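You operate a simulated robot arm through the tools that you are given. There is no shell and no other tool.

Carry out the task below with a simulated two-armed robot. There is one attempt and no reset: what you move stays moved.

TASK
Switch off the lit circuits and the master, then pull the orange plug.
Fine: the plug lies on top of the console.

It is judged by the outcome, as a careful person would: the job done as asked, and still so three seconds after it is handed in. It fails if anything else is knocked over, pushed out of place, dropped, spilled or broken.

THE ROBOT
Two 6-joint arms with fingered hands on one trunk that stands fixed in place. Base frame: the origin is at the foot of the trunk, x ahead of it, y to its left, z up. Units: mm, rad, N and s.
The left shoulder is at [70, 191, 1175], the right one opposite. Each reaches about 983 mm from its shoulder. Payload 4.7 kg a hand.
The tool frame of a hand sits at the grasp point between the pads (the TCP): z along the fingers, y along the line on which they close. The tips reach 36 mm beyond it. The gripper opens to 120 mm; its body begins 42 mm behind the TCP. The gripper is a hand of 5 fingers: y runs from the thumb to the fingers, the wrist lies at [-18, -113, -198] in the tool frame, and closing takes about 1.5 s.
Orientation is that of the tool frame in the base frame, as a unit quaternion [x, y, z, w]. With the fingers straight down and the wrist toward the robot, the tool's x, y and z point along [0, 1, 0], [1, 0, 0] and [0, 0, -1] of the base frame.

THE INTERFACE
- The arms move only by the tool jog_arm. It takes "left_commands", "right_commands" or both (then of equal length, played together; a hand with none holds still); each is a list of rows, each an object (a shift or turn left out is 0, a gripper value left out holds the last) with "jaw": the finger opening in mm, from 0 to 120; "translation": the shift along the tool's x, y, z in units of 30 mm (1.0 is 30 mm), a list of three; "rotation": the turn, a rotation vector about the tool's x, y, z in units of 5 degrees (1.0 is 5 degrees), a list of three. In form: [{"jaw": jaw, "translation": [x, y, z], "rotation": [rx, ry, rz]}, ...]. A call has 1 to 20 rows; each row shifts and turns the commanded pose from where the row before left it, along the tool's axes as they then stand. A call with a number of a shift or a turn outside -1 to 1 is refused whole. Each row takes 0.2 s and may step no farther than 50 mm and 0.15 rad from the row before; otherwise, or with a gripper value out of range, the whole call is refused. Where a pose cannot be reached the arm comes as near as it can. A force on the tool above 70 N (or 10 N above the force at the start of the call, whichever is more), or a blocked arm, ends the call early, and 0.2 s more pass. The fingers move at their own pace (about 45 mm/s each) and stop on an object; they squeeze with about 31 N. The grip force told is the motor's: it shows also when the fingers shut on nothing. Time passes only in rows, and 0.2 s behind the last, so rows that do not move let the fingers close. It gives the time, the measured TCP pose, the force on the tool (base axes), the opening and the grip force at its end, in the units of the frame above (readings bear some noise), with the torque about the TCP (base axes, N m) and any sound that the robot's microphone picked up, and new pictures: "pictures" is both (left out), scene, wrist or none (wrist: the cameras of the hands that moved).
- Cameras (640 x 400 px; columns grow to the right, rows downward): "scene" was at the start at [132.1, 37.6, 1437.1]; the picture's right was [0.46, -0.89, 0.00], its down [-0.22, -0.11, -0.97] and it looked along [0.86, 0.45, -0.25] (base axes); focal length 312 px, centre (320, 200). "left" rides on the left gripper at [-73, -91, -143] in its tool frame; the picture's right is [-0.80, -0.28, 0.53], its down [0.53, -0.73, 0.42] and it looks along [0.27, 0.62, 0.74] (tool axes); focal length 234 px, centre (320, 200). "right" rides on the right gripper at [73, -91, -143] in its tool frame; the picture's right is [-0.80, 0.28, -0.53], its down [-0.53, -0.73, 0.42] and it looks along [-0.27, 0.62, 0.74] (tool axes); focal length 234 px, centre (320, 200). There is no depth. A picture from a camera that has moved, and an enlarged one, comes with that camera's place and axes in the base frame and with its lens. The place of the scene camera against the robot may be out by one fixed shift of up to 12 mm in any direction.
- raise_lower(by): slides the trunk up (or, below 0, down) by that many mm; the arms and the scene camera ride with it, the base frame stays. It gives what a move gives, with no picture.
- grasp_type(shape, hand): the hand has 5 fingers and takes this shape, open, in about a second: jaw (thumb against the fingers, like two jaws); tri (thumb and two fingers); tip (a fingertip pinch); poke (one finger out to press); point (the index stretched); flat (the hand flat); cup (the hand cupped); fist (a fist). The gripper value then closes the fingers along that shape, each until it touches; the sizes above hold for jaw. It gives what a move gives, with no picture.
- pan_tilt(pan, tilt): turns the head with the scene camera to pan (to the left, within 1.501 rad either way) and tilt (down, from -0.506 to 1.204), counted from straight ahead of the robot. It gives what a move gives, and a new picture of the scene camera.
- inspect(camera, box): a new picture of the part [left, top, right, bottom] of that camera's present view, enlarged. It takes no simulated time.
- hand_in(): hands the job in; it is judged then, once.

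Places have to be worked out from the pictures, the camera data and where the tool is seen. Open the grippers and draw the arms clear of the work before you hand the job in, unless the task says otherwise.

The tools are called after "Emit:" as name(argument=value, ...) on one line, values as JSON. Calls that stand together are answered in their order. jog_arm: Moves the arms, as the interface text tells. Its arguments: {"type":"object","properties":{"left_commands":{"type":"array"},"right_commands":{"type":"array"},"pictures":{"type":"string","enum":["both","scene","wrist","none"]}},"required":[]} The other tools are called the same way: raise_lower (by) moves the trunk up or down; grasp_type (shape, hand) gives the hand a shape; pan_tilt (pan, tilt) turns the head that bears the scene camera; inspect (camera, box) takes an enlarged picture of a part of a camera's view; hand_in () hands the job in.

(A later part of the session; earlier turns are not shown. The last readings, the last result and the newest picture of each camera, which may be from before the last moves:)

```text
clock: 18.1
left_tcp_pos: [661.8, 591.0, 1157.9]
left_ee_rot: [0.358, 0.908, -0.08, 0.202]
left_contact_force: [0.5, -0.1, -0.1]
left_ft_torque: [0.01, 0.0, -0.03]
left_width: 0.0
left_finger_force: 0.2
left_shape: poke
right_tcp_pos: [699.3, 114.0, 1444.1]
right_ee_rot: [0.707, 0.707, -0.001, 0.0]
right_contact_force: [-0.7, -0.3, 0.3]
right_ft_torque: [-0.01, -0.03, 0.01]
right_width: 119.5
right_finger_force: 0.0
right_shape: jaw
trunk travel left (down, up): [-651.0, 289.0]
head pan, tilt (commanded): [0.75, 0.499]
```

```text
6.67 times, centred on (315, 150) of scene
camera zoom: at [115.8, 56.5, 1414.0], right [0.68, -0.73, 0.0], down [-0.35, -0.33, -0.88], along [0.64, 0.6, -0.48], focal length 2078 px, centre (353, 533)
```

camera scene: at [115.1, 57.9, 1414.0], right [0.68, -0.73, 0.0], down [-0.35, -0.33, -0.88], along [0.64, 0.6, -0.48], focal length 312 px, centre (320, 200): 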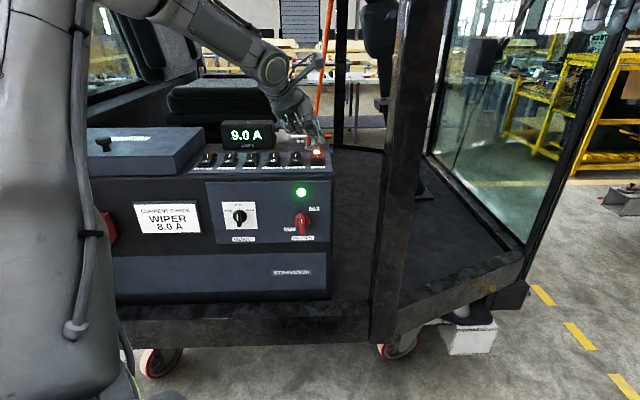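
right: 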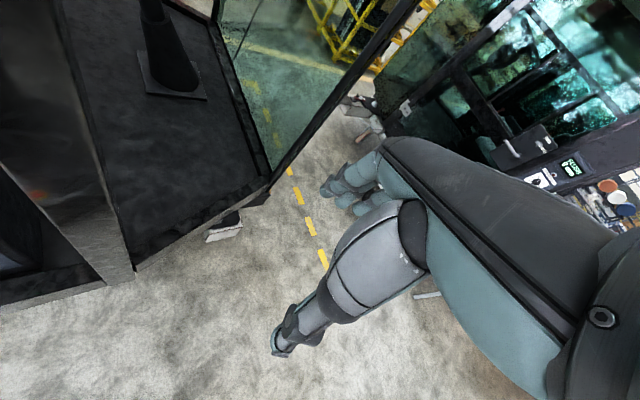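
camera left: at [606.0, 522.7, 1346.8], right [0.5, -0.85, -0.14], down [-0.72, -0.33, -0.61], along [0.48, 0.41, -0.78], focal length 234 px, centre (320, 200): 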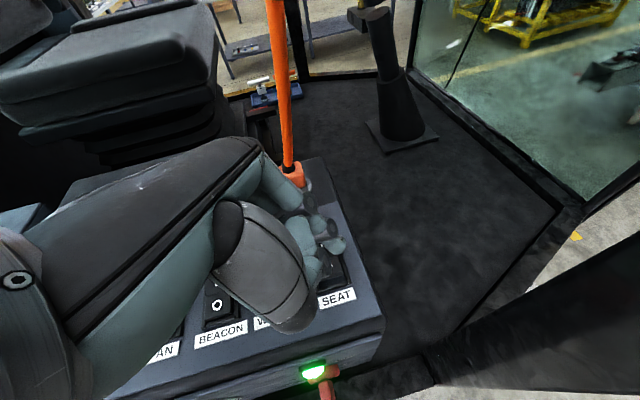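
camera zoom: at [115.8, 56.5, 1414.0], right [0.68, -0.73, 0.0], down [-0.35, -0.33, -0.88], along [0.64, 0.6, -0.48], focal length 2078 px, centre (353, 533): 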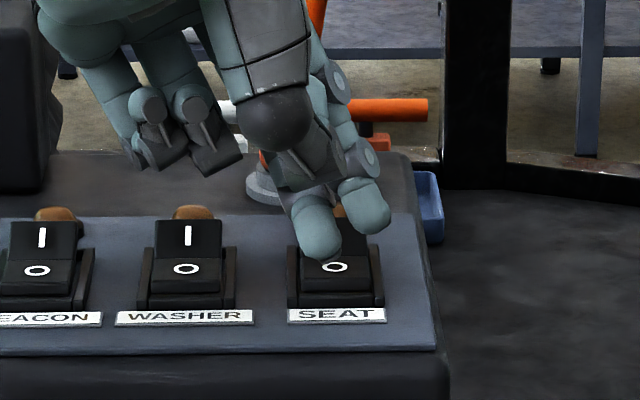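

SEAT's O end is now down. I lift the hand clear and check the lamps and meter.

Emit:
jog_arm(left_commands=[{"translation": [-0.2817, 0, -0.604]}, {"translation": [-0.2817, 0, -0.604]}, {"translation": [0, -0.8, -0.2]}, {"translation": [0, -0.8, -0.2]}, {"translation": [0, -0.8, -0.2]}, {"translation": [0, -0.8, -0.2]}], pictures="both")

Emit:
inspect(camera="scene", box=[180, 110, 340, 210])

```text
clock: 19.5
left_tcp_pos: [590.5, 527.2, 1220.3]
left_ee_rot: [0.357, 0.909, -0.078, 0.202]
left_contact_force: [0.0, 0.2, -0.4]
left_ft_torque: [-0.01, 0.01, 0.02]
left_width: 0.0
left_finger_force: 0.0
left_shape: poke
right_tcp_pos: [698.0, 114.0, 1444.8]
right_ee_rot: [0.707, 0.707, 0.001, 0.0]
right_contact_force: [-0.2, -0.1, -0.8]
right_ft_torque: [-0.02, -0.03, -0.03]
right_width: 119.5
right_finger_force: 0.0
right_shape: jaw
trunk travel left (down, up): [-651.0, 289.0]
head pan, tilt (commanded): [0.75, 0.499]
camera scene: at [114.6, 56.6, 1414.2], right [0.68, -0.73, 0.0], down [-0.35, -0.33, -0.88], along [0.64, 0.6, -0.48], focal length 312 px, centre (320, 200)
camera left: at [532.9, 455.3, 1380.2], right [0.5, -0.85, -0.14], down [-0.72, -0.33, -0.61], along [0.48, 0.41, -0.78], focal length 234 px, centre (320, 200)
```

scene: 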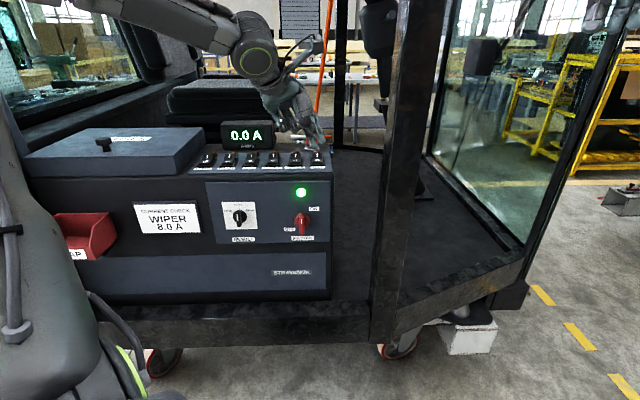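
left: 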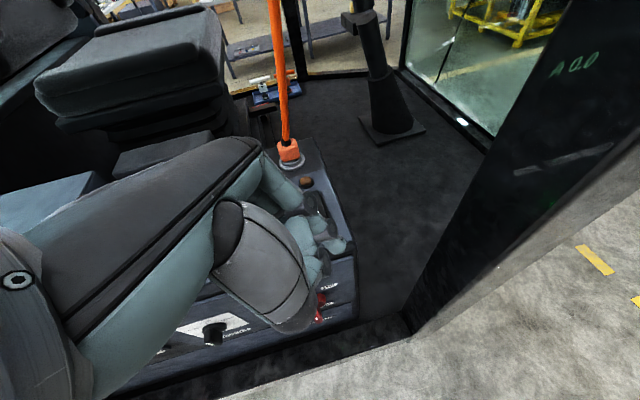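

```text
4.00 times, centred on (260, 160) of scene
camera zoom: at [114.6, 56.6, 1414.2], right [0.68, -0.73, 0.0], down [-0.35, -0.33, -0.88], along [0.64, 0.6, -0.48], focal length 1247 px, centre (560, 360)
```

zoom: 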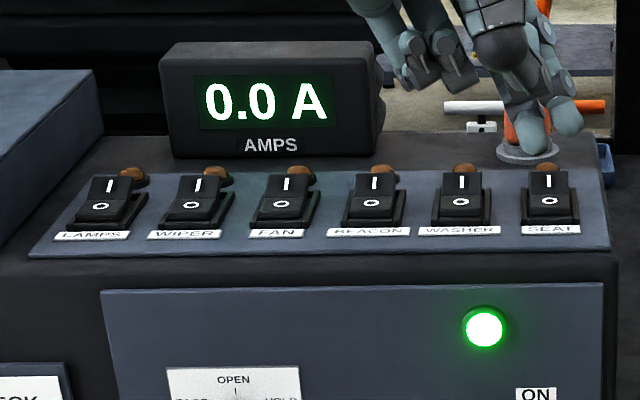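

All six circuits are off and the meter reads 0.0 A. For the master (hub near (588, 569, 972), handle vertical with its mark up; OFF to the left) I back away, undo the roll, and pitch the hand up so the fingers point at the front panel.

Emit:
jog_arm(left_commands=[{"rotation": [0, 1, 0]}, {"rotation": [0, 1, 0]}, {"rotation": [0, 1, 0]}, {"rotation": [0, 1, 0]}, {"rotation": [0, 1, 0]}, {"rotation": [0, 0, 0.4]}, {"translation": [0, -0.917, 0]}, {"translation": [0, -0.917, 0]}, {"translation": [0, -0.917, 0]}, {"translation": [0, -0.917, 0]}, {"translation": [0, 0, 0.6]}, {"translation": [0, 0, 0.6]}, {"translation": [0, 0, 0]}], pictures="none")

```text
clock: 22.3
left_tcp_pos: [469.2, 479.9, 1177.4]
left_ee_rot: [0.382, 0.924, 0.0, 0.0]
left_contact_force: [-0.6, 0.7, 0.1]
left_ft_torque: [-0.01, 0.01, 0.0]
left_width: 0.0
left_finger_force: 0.0
left_shape: poke
left hand out of reach, approached as far as the arm can: row 3, 4, 5
right_tcp_pos: [699.1, 112.3, 1442.8]
right_ee_rot: [0.707, 0.707, -0.001, -0.001]
right_contact_force: [-1.0, 1.6, -1.3]
right_ft_torque: [0.02, -0.01, 0.0]
right_width: 119.4
right_finger_force: 0.0
right_shape: jaw
trunk travel left (down, up): [-651.0, 289.0]
head pan, tilt (commanded): [0.75, 0.499]
```

The hand is at (469, 480, 1177), squared to 45°. Now I pitch the fingers up by 60° toward the panel.

Emit:
jog_arm(left_commands=[{"rotation": [-1, 0, 0]}, {"rotation": [-1, 0, 0]}, {"rotation": [-1, 0, 0]}, {"rotation": [-1, 0, 0]}, {"rotation": [-1, 0, 0]}, {"rotation": [-1, 0, 0]}, {"rotation": [-1, 0, 0]}, {"rotation": [-1, 0, 0]}, {"rotation": [-1, 0, 0]}, {"rotation": [-1, 0, 0]}, {"rotation": [-1, 0, 0]}, {"rotation": [-1, 0, 0]}], pictures="both")

```text
clock: 24.9
left_tcp_pos: [510.7, 553.5, 1206.8]
left_ee_rot: [0.333, 0.8, 0.462, 0.191]
left_contact_force: [-0.7, 0.5, -0.7]
left_ft_torque: [0.0, -0.02, -0.01]
left_width: 0.1
left_finger_force: 0.0
left_shape: poke
left hand out of reach, approached as far as the arm can: row 4, 5, 6, 7, 8, 9, 10, 11, 12
right_tcp_pos: [699.6, 115.3, 1442.5]
right_ee_rot: [0.707, 0.707, 0.0, 0.0]
right_contact_force: [0.2, -0.4, -0.1]
right_ft_torque: [0.01, 0.0, -0.02]
right_width: 119.7
right_finger_force: 0.0
right_shape: jaw
trunk travel left (down, up): [-651.0, 289.0]
head pan, tilt (commanded): [0.75, 0.499]
camera scene: at [116.4, 57.0, 1414.0], right [0.68, -0.73, 0.0], down [-0.35, -0.33, -0.88], along [0.64, 0.6, -0.48], focal length 312 px, centre (320, 200)
camera left: at [443.7, 381.3, 1199.2], right [0.79, -0.35, -0.51], down [-0.37, 0.38, -0.85], along [0.49, 0.86, 0.17], focal length 234 px, centre (320, 200)
```

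scene: 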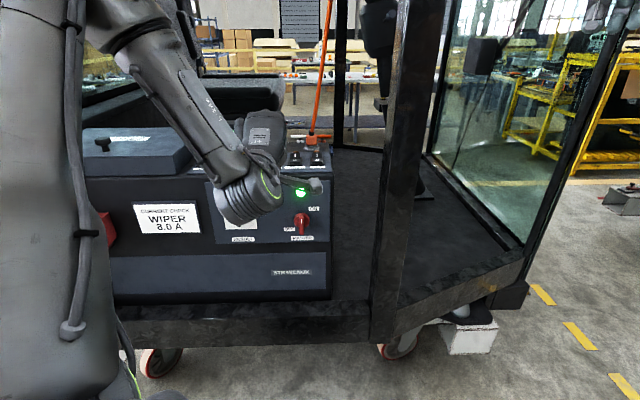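
left: 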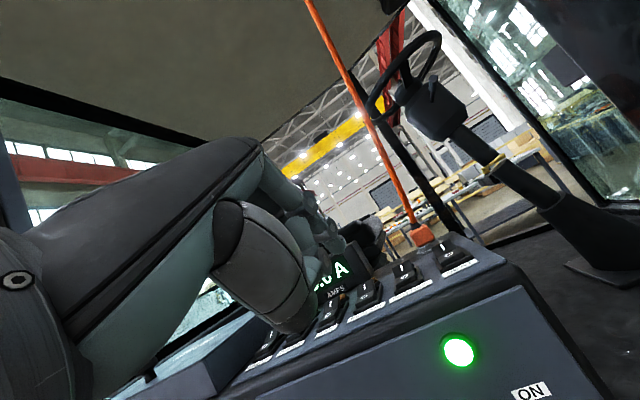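

The orientation is right, but the arm prefers to stay high relative to the shoulder (TCP now (511, 554, 1207)). Lowering the trunk about 200 mm would bring it to knob height with the same arm posture; first I look to the right to check the right arm has room to ride down.

Emit:
pan_tilt(pan=-0.2, tilt=0.6)

```text
clock: 26.1
left_tcp_pos: [510.3, 553.3, 1206.2]
left_ee_rot: [0.333, 0.8, 0.461, 0.192]
left_contact_force: [0.1, 0.6, 0.2]
left_ft_torque: [0.0, 0.0, 0.0]
left_width: 0.2
left_finger_force: 0.1
left_shape: poke
right_tcp_pos: [700.0, 113.3, 1444.1]
right_ee_rot: [0.707, 0.707, 0.0, 0.001]
right_contact_force: [-0.8, 0.3, 0.9]
right_ft_torque: [-0.03, -0.02, -0.01]
right_width: 119.4
right_finger_force: 0.0
right_shape: jaw
trunk travel left (down, up): [-651.0, 289.0]
head pan, tilt (commanded): [-0.201, 0.6]
camera scene: at [135.9, -23.1, 1405.0], right [-0.2, -0.98, 0.0], down [-0.55, 0.11, -0.82], along [0.81, -0.16, -0.57], focal length 312 px, centre (320, 200)
```

scene: 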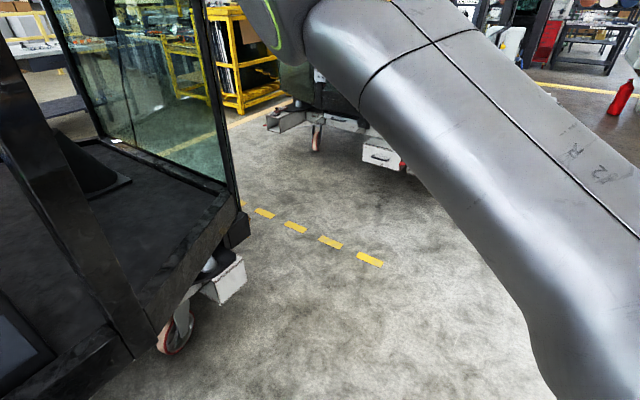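

The floor under the right arm is clear. I lower the trunk in two steps, watching the left arm against the console between them.

Emit:
raise_lower(by=-100)

Emit:
pan_tilt(pan=0.75, tilt=0.5)

```text
clock: 27.4
left_tcp_pos: [511.2, 552.5, 1107.1]
left_ee_rot: [0.332, 0.8, 0.462, 0.191]
left_contact_force: [-0.4, -0.2, 0.6]
left_ft_torque: [0.0, 0.02, 0.0]
left_width: 0.1
left_finger_force: 0.2
left_shape: poke
right_tcp_pos: [698.4, 113.8, 1343.4]
right_ee_rot: [0.707, 0.707, 0.0, -0.001]
right_contact_force: [0.3, 0.1, 0.4]
right_ft_torque: [0.0, 0.0, -0.05]
right_width: 119.6
right_finger_force: 0.2
right_shape: jaw
trunk travel left (down, up): [-551.0, 389.0]
head pan, tilt (commanded): [-0.201, 0.6]
```

```text
clock: 28.7
left_tcp_pos: [511.0, 553.3, 1106.8]
left_ee_rot: [0.333, 0.8, 0.461, 0.192]
left_contact_force: [0.0, 0.9, -0.3]
left_ft_torque: [0.04, 0.0, 0.02]
left_width: 0.0
left_finger_force: 0.0
left_shape: poke
right_tcp_pos: [699.9, 114.4, 1344.2]
right_ee_rot: [0.707, 0.707, -0.001, -0.001]
right_contact_force: [0.0, 0.4, -0.2]
right_ft_torque: [0.02, -0.02, 0.01]
right_width: 119.7
right_finger_force: 0.1
right_shape: jaw
trunk travel left (down, up): [-551.0, 389.0]
head pan, tilt (commanded): [0.75, 0.499]
camera scene: at [115.8, 56.5, 1314.0], right [0.68, -0.73, 0.0], down [-0.35, -0.33, -0.88], along [0.64, 0.6, -0.48], focal length 312 px, centre (320, 200)
```

scene: 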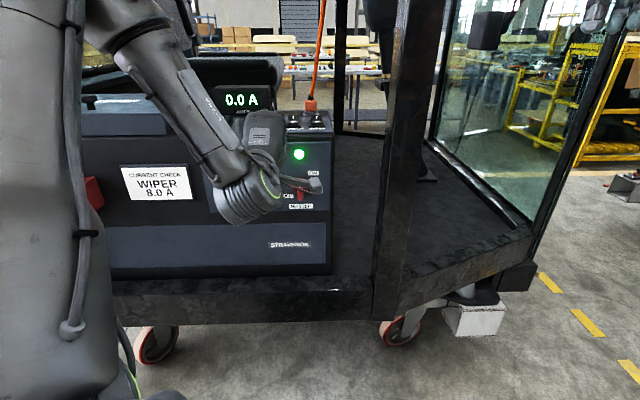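

The arm keeps its distance from the console. I lower the remaining 100 mm and look from both cameras.

Emit:
raise_lower(by=-100)

Emit:
jog_arm(left_commands=[{"translation": [0, 0, 0]}], pictures="both")

Emit:
inspect(camera="scene", box=[200, 100, 360, 210])

Emit:
inspect(camera="left", box=[220, 150, 540, 350])

```text
clock: 30.0
left_tcp_pos: [510.8, 552.0, 1007.0]
left_ee_rot: [0.333, 0.799, 0.462, 0.192]
left_contact_force: [-1.0, -0.4, 0.5]
left_ft_torque: [0.02, 0.03, 0.0]
left_width: 0.3
left_finger_force: 0.1
left_shape: poke
right_tcp_pos: [698.4, 113.4, 1244.6]
right_ee_rot: [0.707, 0.707, 0.001, 0.001]
right_contact_force: [0.4, 0.2, -0.8]
right_ft_torque: [-0.04, 0.0, 0.01]
right_width: 119.5
right_finger_force: 0.1
right_shape: jaw
trunk travel left (down, up): [-451.0, 489.0]
head pan, tilt (commanded): [0.75, 0.499]
```

```text
clock: 30.4
left_tcp_pos: [511.8, 552.3, 1007.5]
left_ee_rot: [0.333, 0.8, 0.461, 0.192]
left_contact_force: [0.2, -0.2, 0.2]
left_ft_torque: [-0.01, 0.02, 0.02]
left_width: 0.4
left_finger_force: 0.1
left_shape: poke
right_tcp_pos: [699.6, 115.0, 1244.3]
right_ee_rot: [0.707, 0.707, 0.0, -0.001]
right_contact_force: [-0.4, -0.6, 0.1]
right_ft_torque: [0.01, 0.02, 0.02]
right_width: 119.7
right_finger_force: 0.0
right_shape: jaw
trunk travel left (down, up): [-451.0, 489.0]
head pan, tilt (commanded): [0.75, 0.499]
camera scene: at [115.7, 56.5, 1214.1], right [0.68, -0.73, 0.0], down [-0.35, -0.33, -0.88], along [0.64, 0.6, -0.48], focal length 312 px, centre (320, 200)
camera left: at [443.2, 380.8, 999.7], right [0.79, -0.35, -0.51], down [-0.38, 0.38, -0.85], along [0.49, 0.86, 0.17], focal length 234 px, centre (320, 200)
```

scene: 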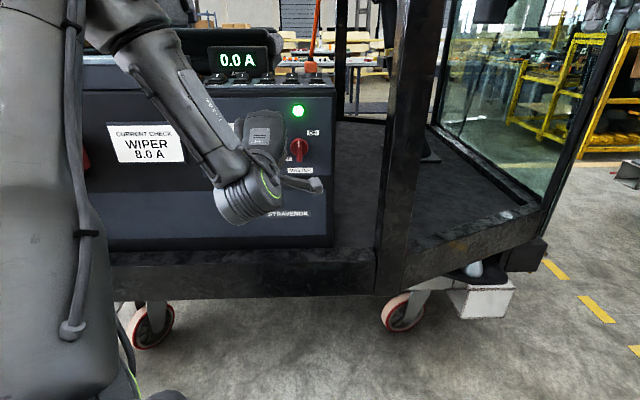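
left: 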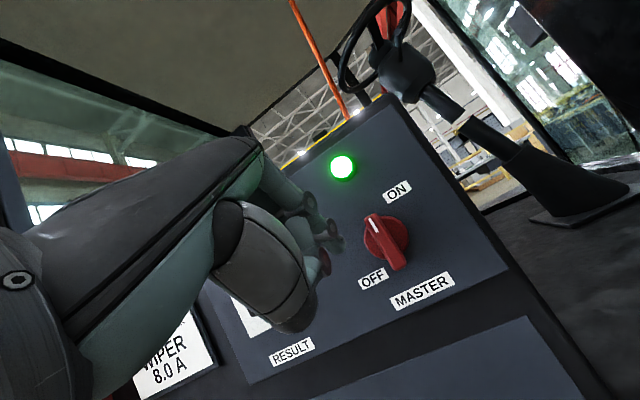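

```text
3.64 times, centred on (280, 155) of scene
camera zoom: at [115.7, 56.5, 1214.1], right [0.68, -0.73, 0.0], down [-0.35, -0.33, -0.88], along [0.64, 0.6, -0.48], focal length 1133 px, centre (466, 364)
```

zoom: 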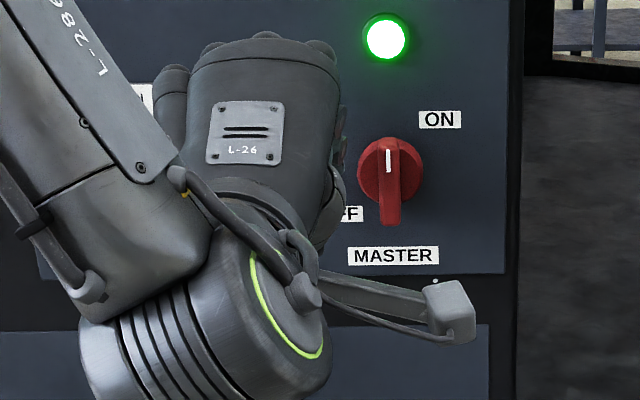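

```text
2.00 times, centred on (380, 250) of left
camera zoom: at [443.2, 380.8, 999.7], right [0.79, -0.35, -0.51], down [-0.38, 0.38, -0.85], along [0.49, 0.86, 0.17], focal length 468 px, centre (200, 100)
```

zoom: 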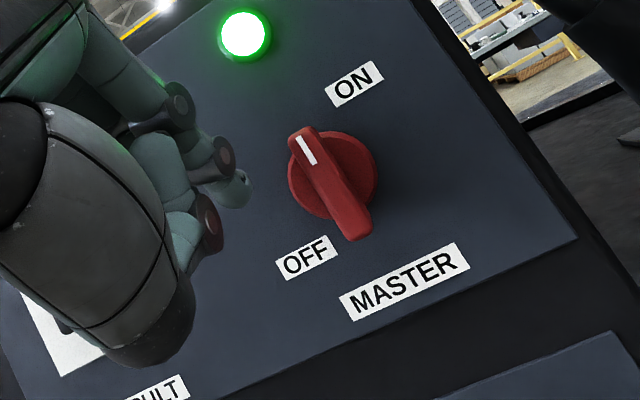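

Both cameras see the knob well: hub near lateral 15 mm, z 975, handle vertical with its mark at top, OFF toward the left. I plan to push the lower end of the handle from the left to the right with the index finger (a counter-clockwise turn). First I move down and right to line up beside its lower end, still clear, and roll the hand 20° so the index is the upper leading finger.

Emit:
jog_arm(left_commands=[{"translation": [-0.187, -0.538, 0.311]}, {"translation": [-0.187, -0.538, 0.311]}, {"rotation": [0, 0, -1]}, {"rotation": [0, 0, -1]}, {"rotation": [0, 0, -1]}, {"rotation": [0, 0, -1]}, {"translation": [0, 0, 0]}], pictures="both")

Emit:
inspect(camera="scene", box=[200, 80, 360, 210])

Emit:
inspect(camera="left", box=[260, 150, 500, 300])

```text
clock: 32.0
left_tcp_pos: [486.0, 590.3, 987.0]
left_ee_rot: [0.188, 0.845, 0.421, 0.271]
left_contact_force: [0.0, 0.1, 1.1]
left_ft_torque: [0.0, 0.03, 0.0]
left_width: 0.0
left_finger_force: 0.1
left_shape: poke
left hand out of reach, approached as far as the arm can: row 1, 2, 3, 4, 5, 6
right_tcp_pos: [699.1, 114.0, 1244.4]
right_ee_rot: [0.706, 0.708, 0.0, 0.0]
right_contact_force: [0.5, 0.4, 0.2]
right_ft_torque: [0.0, -0.02, 0.06]
right_width: 119.5
right_finger_force: 0.0
right_shape: jaw
trunk travel left (down, up): [-451.0, 489.0]
head pan, tilt (commanded): [0.75, 0.499]
camera scene: at [115.7, 56.4, 1214.1], right [0.68, -0.73, 0.0], down [-0.35, -0.33, -0.88], along [0.64, 0.6, -0.48], focal length 312 px, centre (320, 200)
camera left: at [447.8, 410.9, 1006.0], right [0.93, -0.28, -0.25], down [-0.22, 0.13, -0.97], along [0.3, 0.95, 0.06], focal length 234 px, centre (320, 200)
```

scene: 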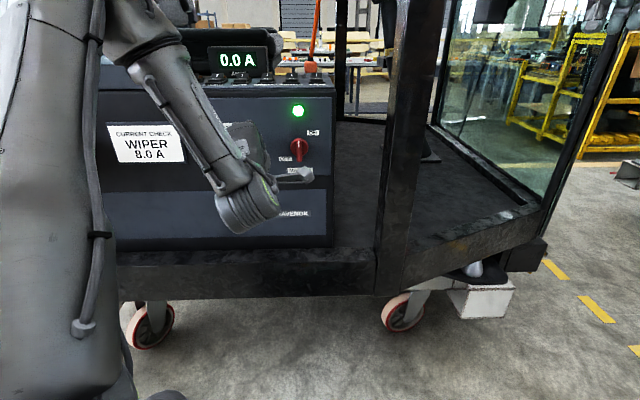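
left: 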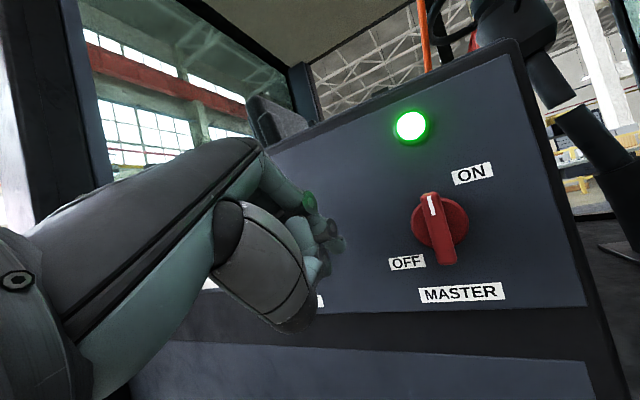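

```text
3.08 times, centred on (280, 145) of scene
camera zoom: at [115.7, 56.4, 1214.1], right [0.68, -0.73, 0.0], down [-0.35, -0.33, -0.88], along [0.64, 0.6, -0.48], focal length 959 px, centre (443, 369)
```

zoom: 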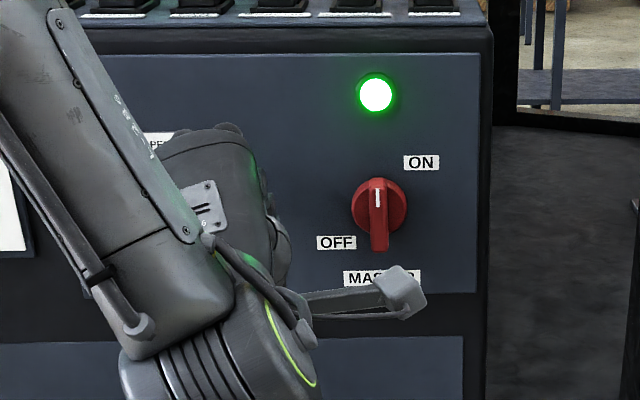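

```text
2.67 times, centred on (380, 225) of left
camera zoom: at [447.8, 410.9, 1006.0], right [0.93, -0.28, -0.25], down [-0.22, 0.13, -0.97], along [0.3, 0.95, 0.06], focal length 624 px, centre (160, 133)
```

zoom: 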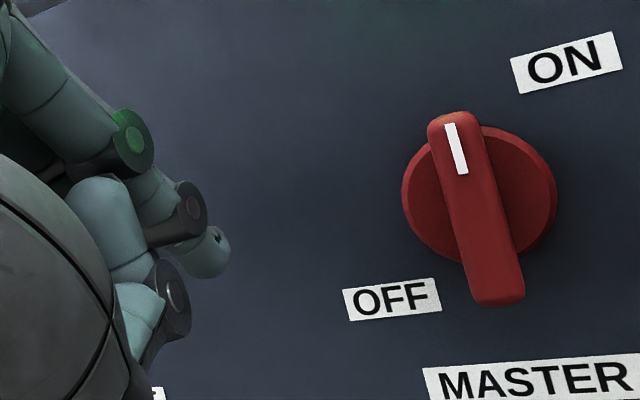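

The arm is too folded at this height (it drifted left instead of going where told). With the shoulder higher than the wrist the elbow opens up, so I raise the trunk back 200 mm and then reach down with the arm.

Emit:
raise_lower(by=200)

Emit:
jog_arm(left_commands=[{"translation": [-0.5, 0, 0]}, {"translation": [-0.5, 0, 0]}, {"translation": [0, -0.5, 0.29]}, {"translation": [0, -0.5, 0.29]}], pictures="scene")

```text
clock: 34.2
left_tcp_pos: [486.2, 590.5, 1186.7]
left_ee_rot: [0.189, 0.845, 0.42, 0.271]
left_contact_force: [0.8, 0.8, 0.6]
left_ft_torque: [0.01, 0.01, 0.01]
left_width: 0.0
left_finger_force: 0.0
left_shape: poke
right_tcp_pos: [698.7, 115.1, 1444.1]
right_ee_rot: [0.707, 0.707, 0.0, 0.0]
right_contact_force: [-1.0, 0.0, -0.9]
right_ft_torque: [-0.03, -0.02, 0.0]
right_width: 119.6
right_finger_force: 0.1
right_shape: jaw
trunk travel left (down, up): [-651.0, 289.0]
head pan, tilt (commanded): [0.75, 0.499]
```

```text
clock: 35.2
left_tcp_pos: [492.8, 596.2, 1183.2]
left_ee_rot: [0.191, 0.845, 0.42, 0.27]
left_contact_force: [0.5, 0.3, 0.3]
left_ft_torque: [-0.01, -0.01, 0.01]
left_width: 0.0
left_finger_force: 0.0
left_shape: poke
left hand out of reach, approached as far as the arm can: row 1, 2, 3, 4
right_tcp_pos: [699.4, 113.6, 1443.8]
right_ee_rot: [0.707, 0.708, 0.0, 0.0]
right_contact_force: [0.3, 0.1, -0.3]
right_ft_torque: [-0.03, 0.01, -0.01]
right_width: 119.6
right_finger_force: 0.0
right_shape: jaw
trunk travel left (down, up): [-651.0, 289.0]
head pan, tilt (commanded): [0.75, 0.499]
camera scene: at [115.7, 56.4, 1414.1], right [0.68, -0.73, 0.0], down [-0.35, -0.33, -0.88], along [0.64, 0.6, -0.48], focal length 312 px, centre (320, 200)
```

scene: 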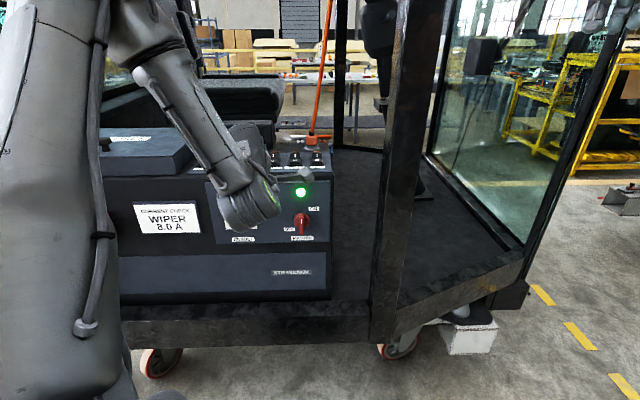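

The arm is at a joint boundary here too. I test the opposite idea: with the hand well above shoulder level the wrist should relax. I move the hand up 180 mm and then right 60 mm in free space to see if it follows.

Emit:
jog_arm(left_commands=[{"translation": [-0.296, 0.814, -0.5]}, {"translation": [-0.296, 0.814, -0.5]}, {"translation": [-0.296, 0.814, -0.5]}, {"translation": [-0.296, 0.814, -0.5]}, {"translation": [-0.296, 0.814, -0.5]}, {"translation": [-0.296, 0.814, -0.5]}, {"translation": [-0.94, -0.342, 0]}, {"translation": [-0.94, -0.342, 0]}], pictures="scene")

```text
clock: 37.0
left_tcp_pos: [518.7, 575.5, 1361.0]
left_ee_rot: [0.191, 0.845, 0.419, 0.272]
left_contact_force: [0.2, 0.1, 0.0]
left_ft_torque: [0.01, -0.01, 0.04]
left_width: 0.3
left_finger_force: 0.0
left_shape: poke
left hand out of reach, approached as far as the arm can: row 8
right_tcp_pos: [699.2, 114.8, 1443.6]
right_ee_rot: [0.707, 0.707, -0.001, 0.0]
right_contact_force: [0.7, 0.7, 0.5]
right_ft_torque: [-0.03, -0.01, -0.03]
right_width: 119.5
right_finger_force: 0.1
right_shape: jaw
trunk travel left (down, up): [-651.0, 289.0]
head pan, tilt (commanded): [0.75, 0.499]
camera scene: at [116.2, 57.4, 1413.9], right [0.68, -0.73, 0.0], down [-0.35, -0.33, -0.88], along [0.64, 0.6, -0.48], focal length 312 px, centre (320, 200)
```

scene: 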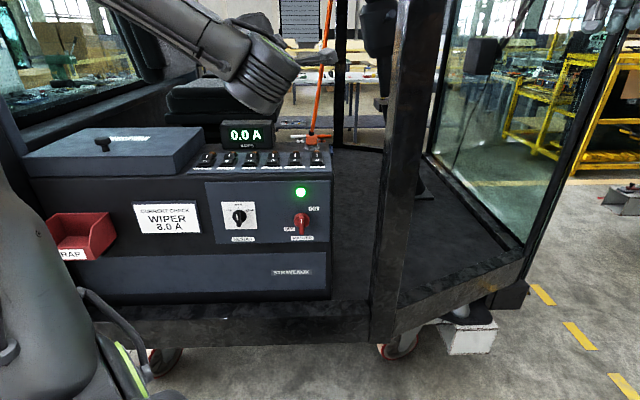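

It follows upward freely, but moving right hits a limit — the hand must bend left relative to the forearm. I yaw the hand 25° to the right (about the vertical), which also suits pushing the handle to the right, and then try moving right again.

Emit:
jog_arm(left_commands=[{"rotation": [0.296, -0.814, 0.5]}, {"rotation": [0.296, -0.814, 0.5]}, {"rotation": [0.296, -0.814, 0.5]}, {"rotation": [0.296, -0.814, 0.5]}, {"rotation": [0.296, -0.814, 0.5]}, {"translation": [0, 0, 0]}], pictures="scene")

```text
clock: 38.4
left_tcp_pos: [543.0, 537.0, 1350.5]
left_ee_rot: [0.338, 0.795, 0.367, 0.346]
left_contact_force: [0.1, 0.3, -0.7]
left_ft_torque: [0.0, 0.0, -0.03]
left_width: 0.2
left_finger_force: 0.1
left_shape: poke
left hand out of reach, approached as far as the arm can: row 3, 4, 5
right_tcp_pos: [699.6, 117.2, 1443.0]
right_ee_rot: [0.707, 0.707, 0.0, 0.001]
right_contact_force: [0.8, 0.2, -0.4]
right_ft_torque: [-0.06, -0.01, -0.01]
right_width: 119.6
right_finger_force: 0.0
right_shape: jaw
trunk travel left (down, up): [-651.0, 289.0]
head pan, tilt (commanded): [0.75, 0.499]
camera scene: at [116.2, 58.9, 1413.8], right [0.68, -0.73, 0.0], down [-0.35, -0.33, -0.88], along [0.64, 0.6, -0.48], focal length 312 px, centre (320, 200)
```

scene: 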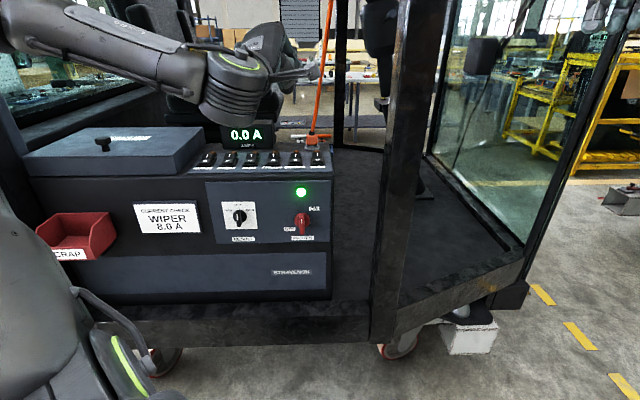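

The hand now sits at lateral +4, n 764 with the fingers pointing forward-right. I test, still in free air, whether it can go 15 mm forward and 15 mm farther right from here.

Emit:
jog_arm(left_commands=[{"translation": [0.091, 0.278, 0.406]}, {"translation": [-0.468, -0.078, 0.159]}, {"translation": [0, 0, 0]}], pictures="none")

```text
clock: 39.2
left_tcp_pos: [562.7, 535.3, 1347.9]
left_ee_rot: [0.338, 0.794, 0.368, 0.346]
left_contact_force: [0.8, 0.5, -0.6]
left_ft_torque: [0.0, -0.01, -0.02]
left_width: 0.0
left_finger_force: 0.1
left_shape: poke
right_tcp_pos: [698.0, 114.0, 1444.1]
right_ee_rot: [0.707, 0.707, 0.0, 0.0]
right_contact_force: [0.7, -0.6, -0.3]
right_ft_torque: [-0.02, -0.01, 0.01]
right_width: 119.8
right_finger_force: 0.1
right_shape: jaw
trunk travel left (down, up): [-651.0, 289.0]
head pan, tilt (commanded): [0.75, 0.499]
```

That is reachable without any limit. Now I back off to lateral −45, n 745 before lowering the trunk, so that nothing touches the panel on the way down.

Emit:
jog_arm(left_commands=[{"translation": [0.602, -0.081, -0.504]}, {"translation": [0.602, -0.081, -0.504]}, {"translation": [0.602, -0.081, -0.504]}, {"translation": [0, 0, 0]}], pictures="none")

```text
clock: 40.2
left_tcp_pos: [530.9, 543.6, 1346.1]
left_ee_rot: [0.338, 0.794, 0.368, 0.346]
left_contact_force: [0.4, 0.8, 0.1]
left_ft_torque: [-0.02, -0.02, 0.0]
left_width: 0.0
left_finger_force: 0.1
left_shape: poke
left hand out of reach, approached as far as the arm can: row 2, 3
right_tcp_pos: [698.2, 115.1, 1443.6]
right_ee_rot: [0.707, 0.707, 0.0, 0.0]
right_contact_force: [-1.1, 0.1, -0.3]
right_ft_torque: [0.0, -0.03, 0.0]
right_width: 119.5
right_finger_force: 0.0
right_shape: jaw
trunk travel left (down, up): [-651.0, 289.0]
head pan, tilt (commanded): [0.75, 0.499]
```

It stops at n≈760 when pulled back (too folded). I try going left only, so the fingers would come down well left of the handle.

Emit:
jog_arm(left_commands=[{"translation": [0.546, 0.09, -0.185]}, {"translation": [0.546, 0.09, -0.185]}, {"translation": [0, 0, 0]}], pictures="none")

```text
clock: 41.0
left_tcp_pos: [533.1, 544.3, 1345.6]
left_ee_rot: [0.338, 0.794, 0.368, 0.345]
left_contact_force: [-0.7, -0.4, -0.5]
left_ft_torque: [0.0, 0.01, 0.01]
left_width: 0.0
left_finger_force: 0.0
left_shape: poke
left hand out of reach, approached as far as the arm can: row 1, 2
right_tcp_pos: [698.4, 115.4, 1444.2]
right_ee_rot: [0.707, 0.707, 0.0, 0.001]
right_contact_force: [0.5, 0.1, 0.0]
right_ft_torque: [-0.01, 0.03, 0.01]
right_width: 119.7
right_finger_force: 0.0
right_shape: jaw
trunk travel left (down, up): [-651.0, 289.0]
head pan, tilt (commanded): [0.75, 0.499]
```

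Left is blocked but right and forward are free, so I change the plan: push the top of the handle from right to left with the middle finger. I move the hand right to lateral ~43 and back to n ~737 in free air.

Emit:
jog_arm(left_commands=[{"translation": [-0.53, -0.088, 0.18]}, {"translation": [-0.53, -0.088, 0.18]}, {"translation": [-0.53, -0.088, 0.18]}, {"translation": [-0.076, -0.231, -0.338]}, {"translation": [-0.076, -0.231, -0.338]}, {"translation": [0, 0, 0]}], pictures="none")

```text
clock: 42.4
left_tcp_pos: [548.9, 495.2, 1345.6]
left_ee_rot: [0.339, 0.794, 0.367, 0.346]
left_contact_force: [0.1, -1.3, -0.1]
left_ft_torque: [-0.05, 0.0, -0.01]
left_width: 0.2
left_finger_force: 0.1
left_shape: poke
left hand out of reach, approached as far as the arm can: row 5
right_tcp_pos: [699.5, 115.0, 1443.1]
right_ee_rot: [0.707, 0.708, 0.0, -0.001]
right_contact_force: [-0.4, 0.4, 0.5]
right_ft_torque: [0.04, 0.01, 0.0]
right_width: 119.4
right_finger_force: 0.0
right_shape: jaw
trunk travel left (down, up): [-651.0, 289.0]
head pan, tilt (commanded): [0.75, 0.499]
```

The hand is at lateral 38, n 738, with tips about 20 mm short of the handle's front. I lower the trunk 200 mm and check the picture before the rest.

Emit:
raise_lower(by=-200)

Emit:
pan_tilt(pan=0.75, tilt=0.5)

```text
clock: 44.5
left_tcp_pos: [548.3, 495.0, 1146.2]
left_ee_rot: [0.34, 0.794, 0.367, 0.347]
left_contact_force: [1.0, 0.2, 0.9]
left_ft_torque: [-0.02, 0.0, -0.01]
left_width: 0.2
left_finger_force: 0.1
left_shape: poke
right_tcp_pos: [698.5, 114.3, 1244.0]
right_ee_rot: [0.707, 0.707, 0.0, 0.0]
right_contact_force: [-0.3, 0.9, 0.7]
right_ft_torque: [0.07, -0.04, -0.02]
right_width: 119.7
right_finger_force: 0.0
right_shape: jaw
trunk travel left (down, up): [-451.0, 489.0]
head pan, tilt (commanded): [0.75, 0.499]
```

```text
clock: 45.1
left_tcp_pos: [548.5, 494.4, 1145.0]
left_ee_rot: [0.339, 0.794, 0.368, 0.346]
left_contact_force: [0.0, -0.2, -0.6]
left_ft_torque: [0.02, 0.01, -0.03]
left_width: 0.1
left_finger_force: 0.1
left_shape: poke
right_tcp_pos: [698.2, 113.9, 1242.5]
right_ee_rot: [0.707, 0.707, 0.0, 0.0]
right_contact_force: [0.2, 0.4, 0.4]
right_ft_torque: [0.01, -0.03, 0.01]
right_width: 119.7
right_finger_force: 0.0
right_shape: jaw
trunk travel left (down, up): [-451.0, 489.0]
head pan, tilt (commanded): [0.75, 0.499]
camera scene: at [115.7, 56.5, 1214.1], right [0.68, -0.73, 0.0], down [-0.35, -0.33, -0.88], along [0.64, 0.6, -0.48], focal length 312 px, centre (320, 200)
```

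scene: 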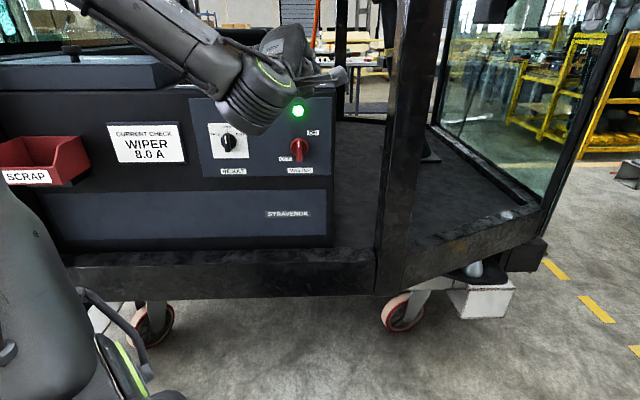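

The forearm stays about 300 mm in front of the console. I lower the remaining 145 mm and view from both cameras.

Emit:
raise_lower(by=-145)

Emit:
jog_arm(left_commands=[{"translation": [0, 0, 0]}], pictures="both")

Emit:
inspect(camera="scene", box=[200, 60, 360, 190])

Emit:
inspect(camera="left", box=[200, 100, 440, 300])

```text
clock: 46.9
left_tcp_pos: [548.9, 493.6, 1000.6]
left_ee_rot: [0.339, 0.794, 0.367, 0.346]
left_contact_force: [-0.6, 0.1, 0.1]
left_ft_torque: [-0.01, -0.02, -0.02]
left_width: 0.0
left_finger_force: 0.1
left_shape: poke
right_tcp_pos: [698.7, 114.3, 1099.8]
right_ee_rot: [0.708, 0.706, 0.0, 0.001]
right_contact_force: [0.5, 0.2, -0.4]
right_ft_torque: [0.0, -0.01, 0.01]
right_width: 119.6
right_finger_force: 0.0
right_shape: jaw
trunk travel left (down, up): [-306.0, 634.0]
head pan, tilt (commanded): [0.75, 0.499]
```

```text
clock: 47.2
left_tcp_pos: [548.8, 494.9, 1000.6]
left_ee_rot: [0.339, 0.793, 0.368, 0.347]
left_contact_force: [0.3, 0.5, 0.0]
left_ft_torque: [0.02, -0.03, -0.03]
left_width: 0.2
left_finger_force: 0.0
left_shape: poke
right_tcp_pos: [699.0, 113.5, 1098.6]
right_ee_rot: [0.707, 0.707, 0.0, 0.0]
right_contact_force: [-1.1, 0.8, -0.2]
right_ft_torque: [0.0, -0.01, 0.03]
right_width: 119.6
right_finger_force: 0.0
right_shape: jaw
trunk travel left (down, up): [-306.0, 634.0]
head pan, tilt (commanded): [0.75, 0.499]
camera scene: at [115.6, 56.5, 1069.1], right [0.68, -0.73, 0.0], down [-0.35, -0.33, -0.88], along [0.64, 0.6, -0.48], focal length 312 px, centre (320, 200)
camera left: at [447.7, 340.6, 1018.2], right [0.77, -0.59, -0.24], down [-0.15, 0.2, -0.97], along [0.62, 0.78, 0.07], focal length 234 px, centre (320, 200)
```

scene: 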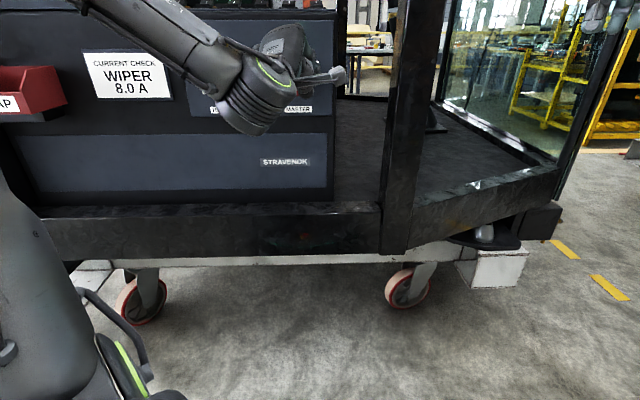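
left: 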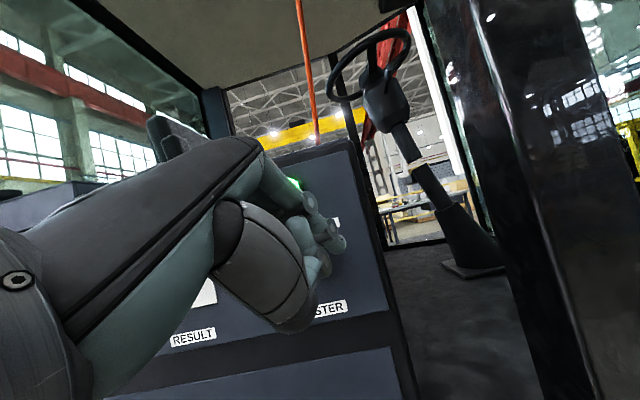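

```text
3.08 times, centred on (280, 125) of scene
camera zoom: at [115.6, 56.5, 1069.1], right [0.68, -0.73, 0.0], down [-0.35, -0.33, -0.88], along [0.64, 0.6, -0.48], focal length 959 px, centre (443, 431)
```

zoom: 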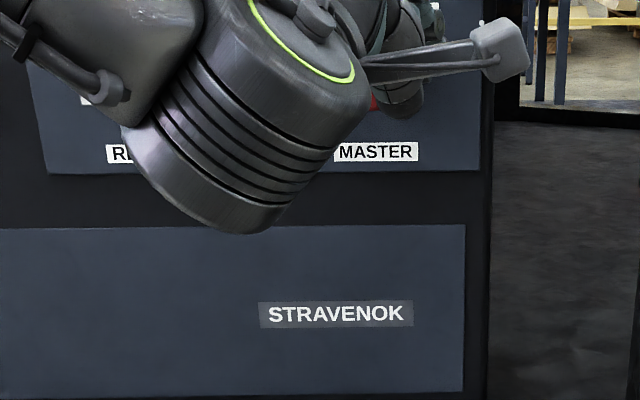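

```text
2.00 times, centred on (320, 200) of left
camera zoom: at [447.7, 340.6, 1018.2], right [0.77, -0.59, -0.24], down [-0.15, 0.2, -0.97], along [0.62, 0.78, 0.07], focal length 468 px, centre (320, 200)
```

zoom: 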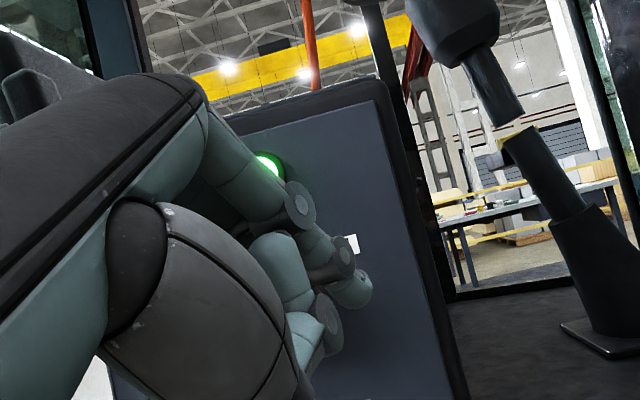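

The hand now hides the knob from the scene camera, but the left camera still sees the green lamp. By calculation the middle fingertip is at lateral ~37, z ~979; the handle's right side is at lateral ~22. I shift 9 mm right for clearance and advance 38 mm so the finger is alongside the handle's upper half.

Emit:
jog_arm(left_commands=[{"translation": [-0.281, -0.047, 0.095]}, {"translation": [0.077, 0.234, 0.342]}, {"translation": [0.077, 0.234, 0.342]}, {"translation": [0.077, 0.234, 0.342]}, {"translation": [0, 0, 0]}], pictures="wrist")

Emit:
inspect(camera="left", box=[220, 120, 420, 280])

Emit:
inspect(camera="scene", box=[240, 10, 360, 130])

```text
clock: 48.5
left_tcp_pos: [574.9, 521.2, 1001.9]
left_ee_rot: [0.339, 0.794, 0.367, 0.346]
left_contact_force: [-0.1, -0.3, 0.5]
left_ft_torque: [0.0, -0.03, 0.02]
left_width: 0.0
left_finger_force: 0.2
left_shape: poke
left hand out of reach, approached as far as the arm can: row 1
right_tcp_pos: [699.1, 113.1, 1098.3]
right_ee_rot: [0.707, 0.707, 0.0, 0.0]
right_contact_force: [-0.3, -0.4, -0.5]
right_ft_torque: [0.02, -0.01, 0.02]
right_width: 119.4
right_finger_force: 0.0
right_shape: jaw
trunk travel left (down, up): [-306.0, 634.0]
head pan, tilt (commanded): [0.75, 0.499]
camera left: at [474.6, 367.9, 1018.2], right [0.77, -0.59, -0.24], down [-0.15, 0.2, -0.97], along [0.62, 0.78, 0.07], focal length 234 px, centre (320, 200)
```

left: 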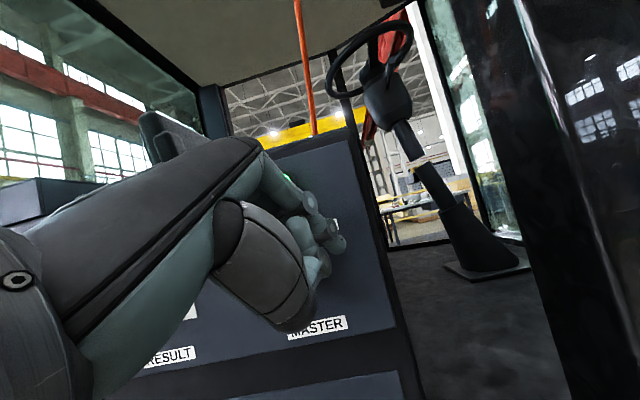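

```text
2.50 times, centred on (320, 200) of left
camera zoom: at [474.6, 367.9, 1018.2], right [0.77, -0.59, -0.24], down [-0.15, 0.2, -0.97], along [0.62, 0.78, 0.07], focal length 585 px, centre (320, 200)
```

zoom: 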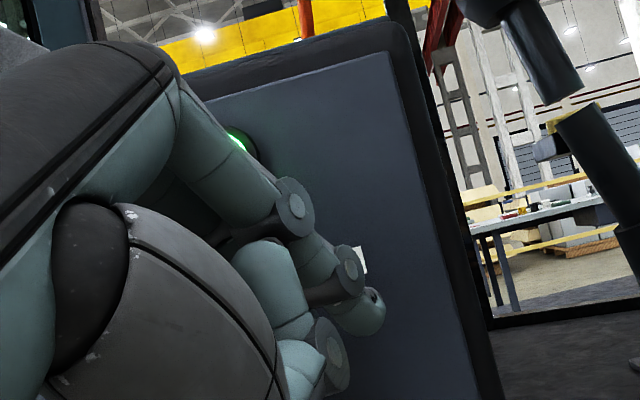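

```text
3.33 times, centred on (300, 70) of scene
camera zoom: at [115.5, 56.3, 1069.1], right [0.68, -0.73, 0.0], down [-0.35, -0.33, -0.88], along [0.64, 0.6, -0.48], focal length 1039 px, centre (387, 633)
```

zoom: 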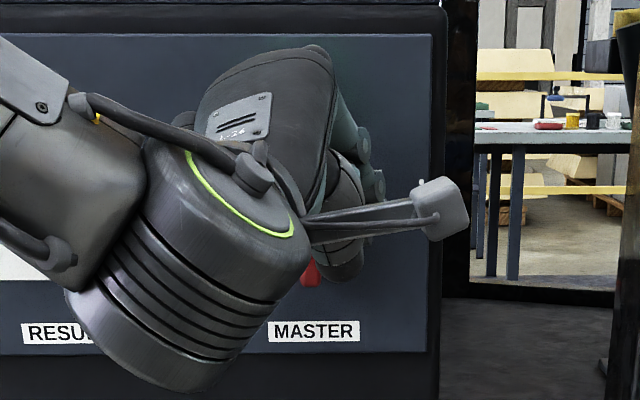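

The advance went in without contact (row 1's rightward shift was refused, so the finger is right beside the handle: tip lateral ~37, n ~807). The lamp is still lit. I now push left along the first part of the arc.

Emit:
jog_arm(left_commands=[{"translation": [0.113, 0.114, -0.104]}, {"translation": [0.144, 0.085, -0.09]}, {"translation": [0.173, 0.043, -0.068]}, {"translation": [0, 0, 0]}], pictures="none")

Emit:
inspect(camera="scene", box=[240, 10, 360, 130])

Emit:
inspect(camera="left", box=[220, 120, 420, 280])

```text
clock: 49.5
left_tcp_pos: [562.7, 531.9, 1007.4]
left_ee_rot: [0.34, 0.794, 0.367, 0.347]
left_contact_force: [0.2, -0.5, 0.5]
left_ft_torque: [-0.03, 0.0, -0.03]
left_width: 0.0
left_finger_force: 0.0
left_shape: poke
right_tcp_pos: [698.5, 113.3, 1099.7]
right_ee_rot: [0.708, 0.707, 0.0, -0.001]
right_contact_force: [0.0, 0.2, -0.5]
right_ft_torque: [-0.01, 0.01, -0.01]
right_width: 119.6
right_finger_force: 0.1
right_shape: jaw
trunk travel left (down, up): [-306.0, 634.0]
head pan, tilt (commanded): [0.75, 0.499]
```

```text
3.33 times, centred on (300, 70) of scene
camera zoom: at [115.8, 56.3, 1069.0], right [0.68, -0.73, 0.0], down [-0.35, -0.33, -0.88], along [0.64, 0.6, -0.48], focal length 1039 px, centre (387, 633)
```

zoom: 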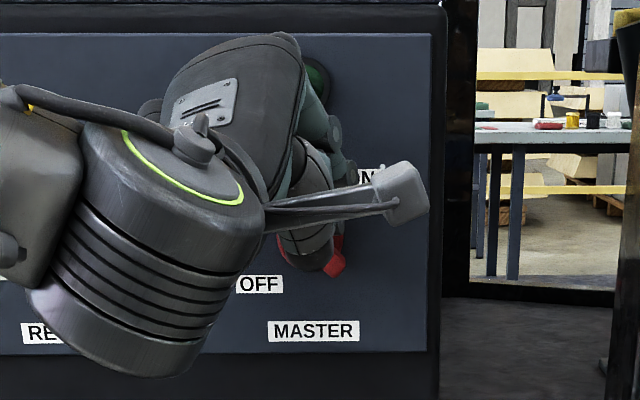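

```text
2.50 times, centred on (320, 200) of left
camera zoom: at [463.0, 378.8, 1023.8], right [0.77, -0.59, -0.24], down [-0.15, 0.2, -0.97], along [0.62, 0.78, 0.07], focal length 585 px, centre (320, 200)
```

zoom: 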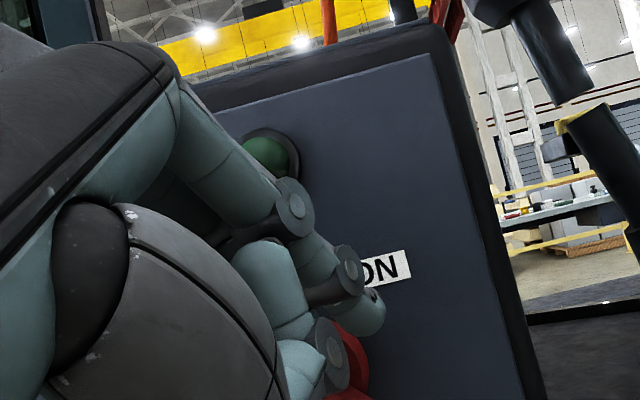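

The green lamp has gone dark and the handle has turned counter-clockwise. I continue the arc so the handle is fully at OFF.

Emit:
jog_arm(left_commands=[{"translation": [0.187, 0.005, -0.045]}, {"translation": [0.186, -0.038, -0.016]}, {"translation": [0.174, -0.075, 0.013]}, {"translation": [0, 0, 0]}], pictures="none")

Emit:
inspect(camera="scene", box=[240, 10, 360, 130])

Emit:
inspect(camera="left", box=[220, 120, 420, 280])

```text
clock: 50.5
left_tcp_pos: [551.9, 541.4, 1003.6]
left_ee_rot: [0.339, 0.792, 0.369, 0.348]
left_contact_force: [3.6, -3.9, 17.4]
left_ft_torque: [0.39, -0.5, -0.18]
left_width: 0.0
left_finger_force: 0.1
left_shape: poke
right_tcp_pos: [697.2, 111.6, 1100.0]
right_ee_rot: [0.707, 0.707, 0.0, -0.001]
right_contact_force: [0.8, -0.4, -0.5]
right_ft_torque: [-0.06, 0.0, 0.0]
right_width: 119.6
right_finger_force: 0.1
right_shape: jaw
trunk travel left (down, up): [-306.0, 634.0]
head pan, tilt (commanded): [0.75, 0.499]
```

```text
3.33 times, centred on (300, 70) of scene
camera zoom: at [114.9, 54.7, 1069.5], right [0.68, -0.73, 0.0], down [-0.35, -0.32, -0.88], along [0.64, 0.6, -0.48], focal length 1039 px, centre (387, 633)
```

zoom: 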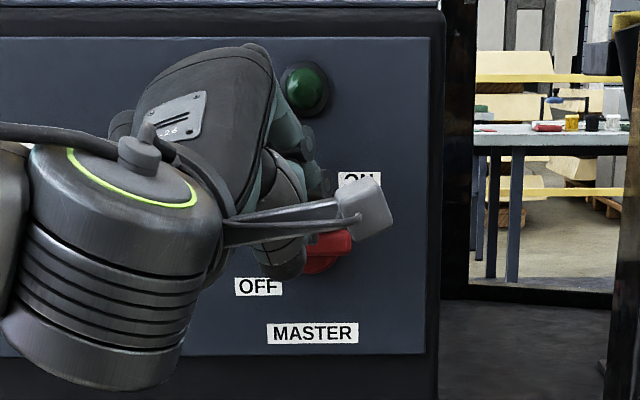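

```text
2.50 times, centred on (320, 200) of left
camera zoom: at [452.1, 387.9, 1019.5], right [0.77, -0.59, -0.24], down [-0.15, 0.21, -0.97], along [0.62, 0.78, 0.07], focal length 585 px, centre (320, 200)
```

zoom: 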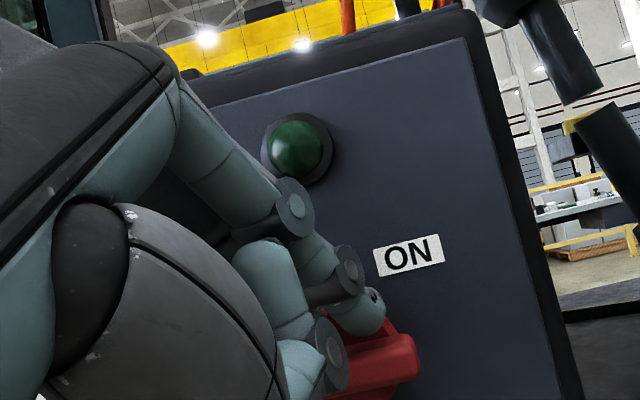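

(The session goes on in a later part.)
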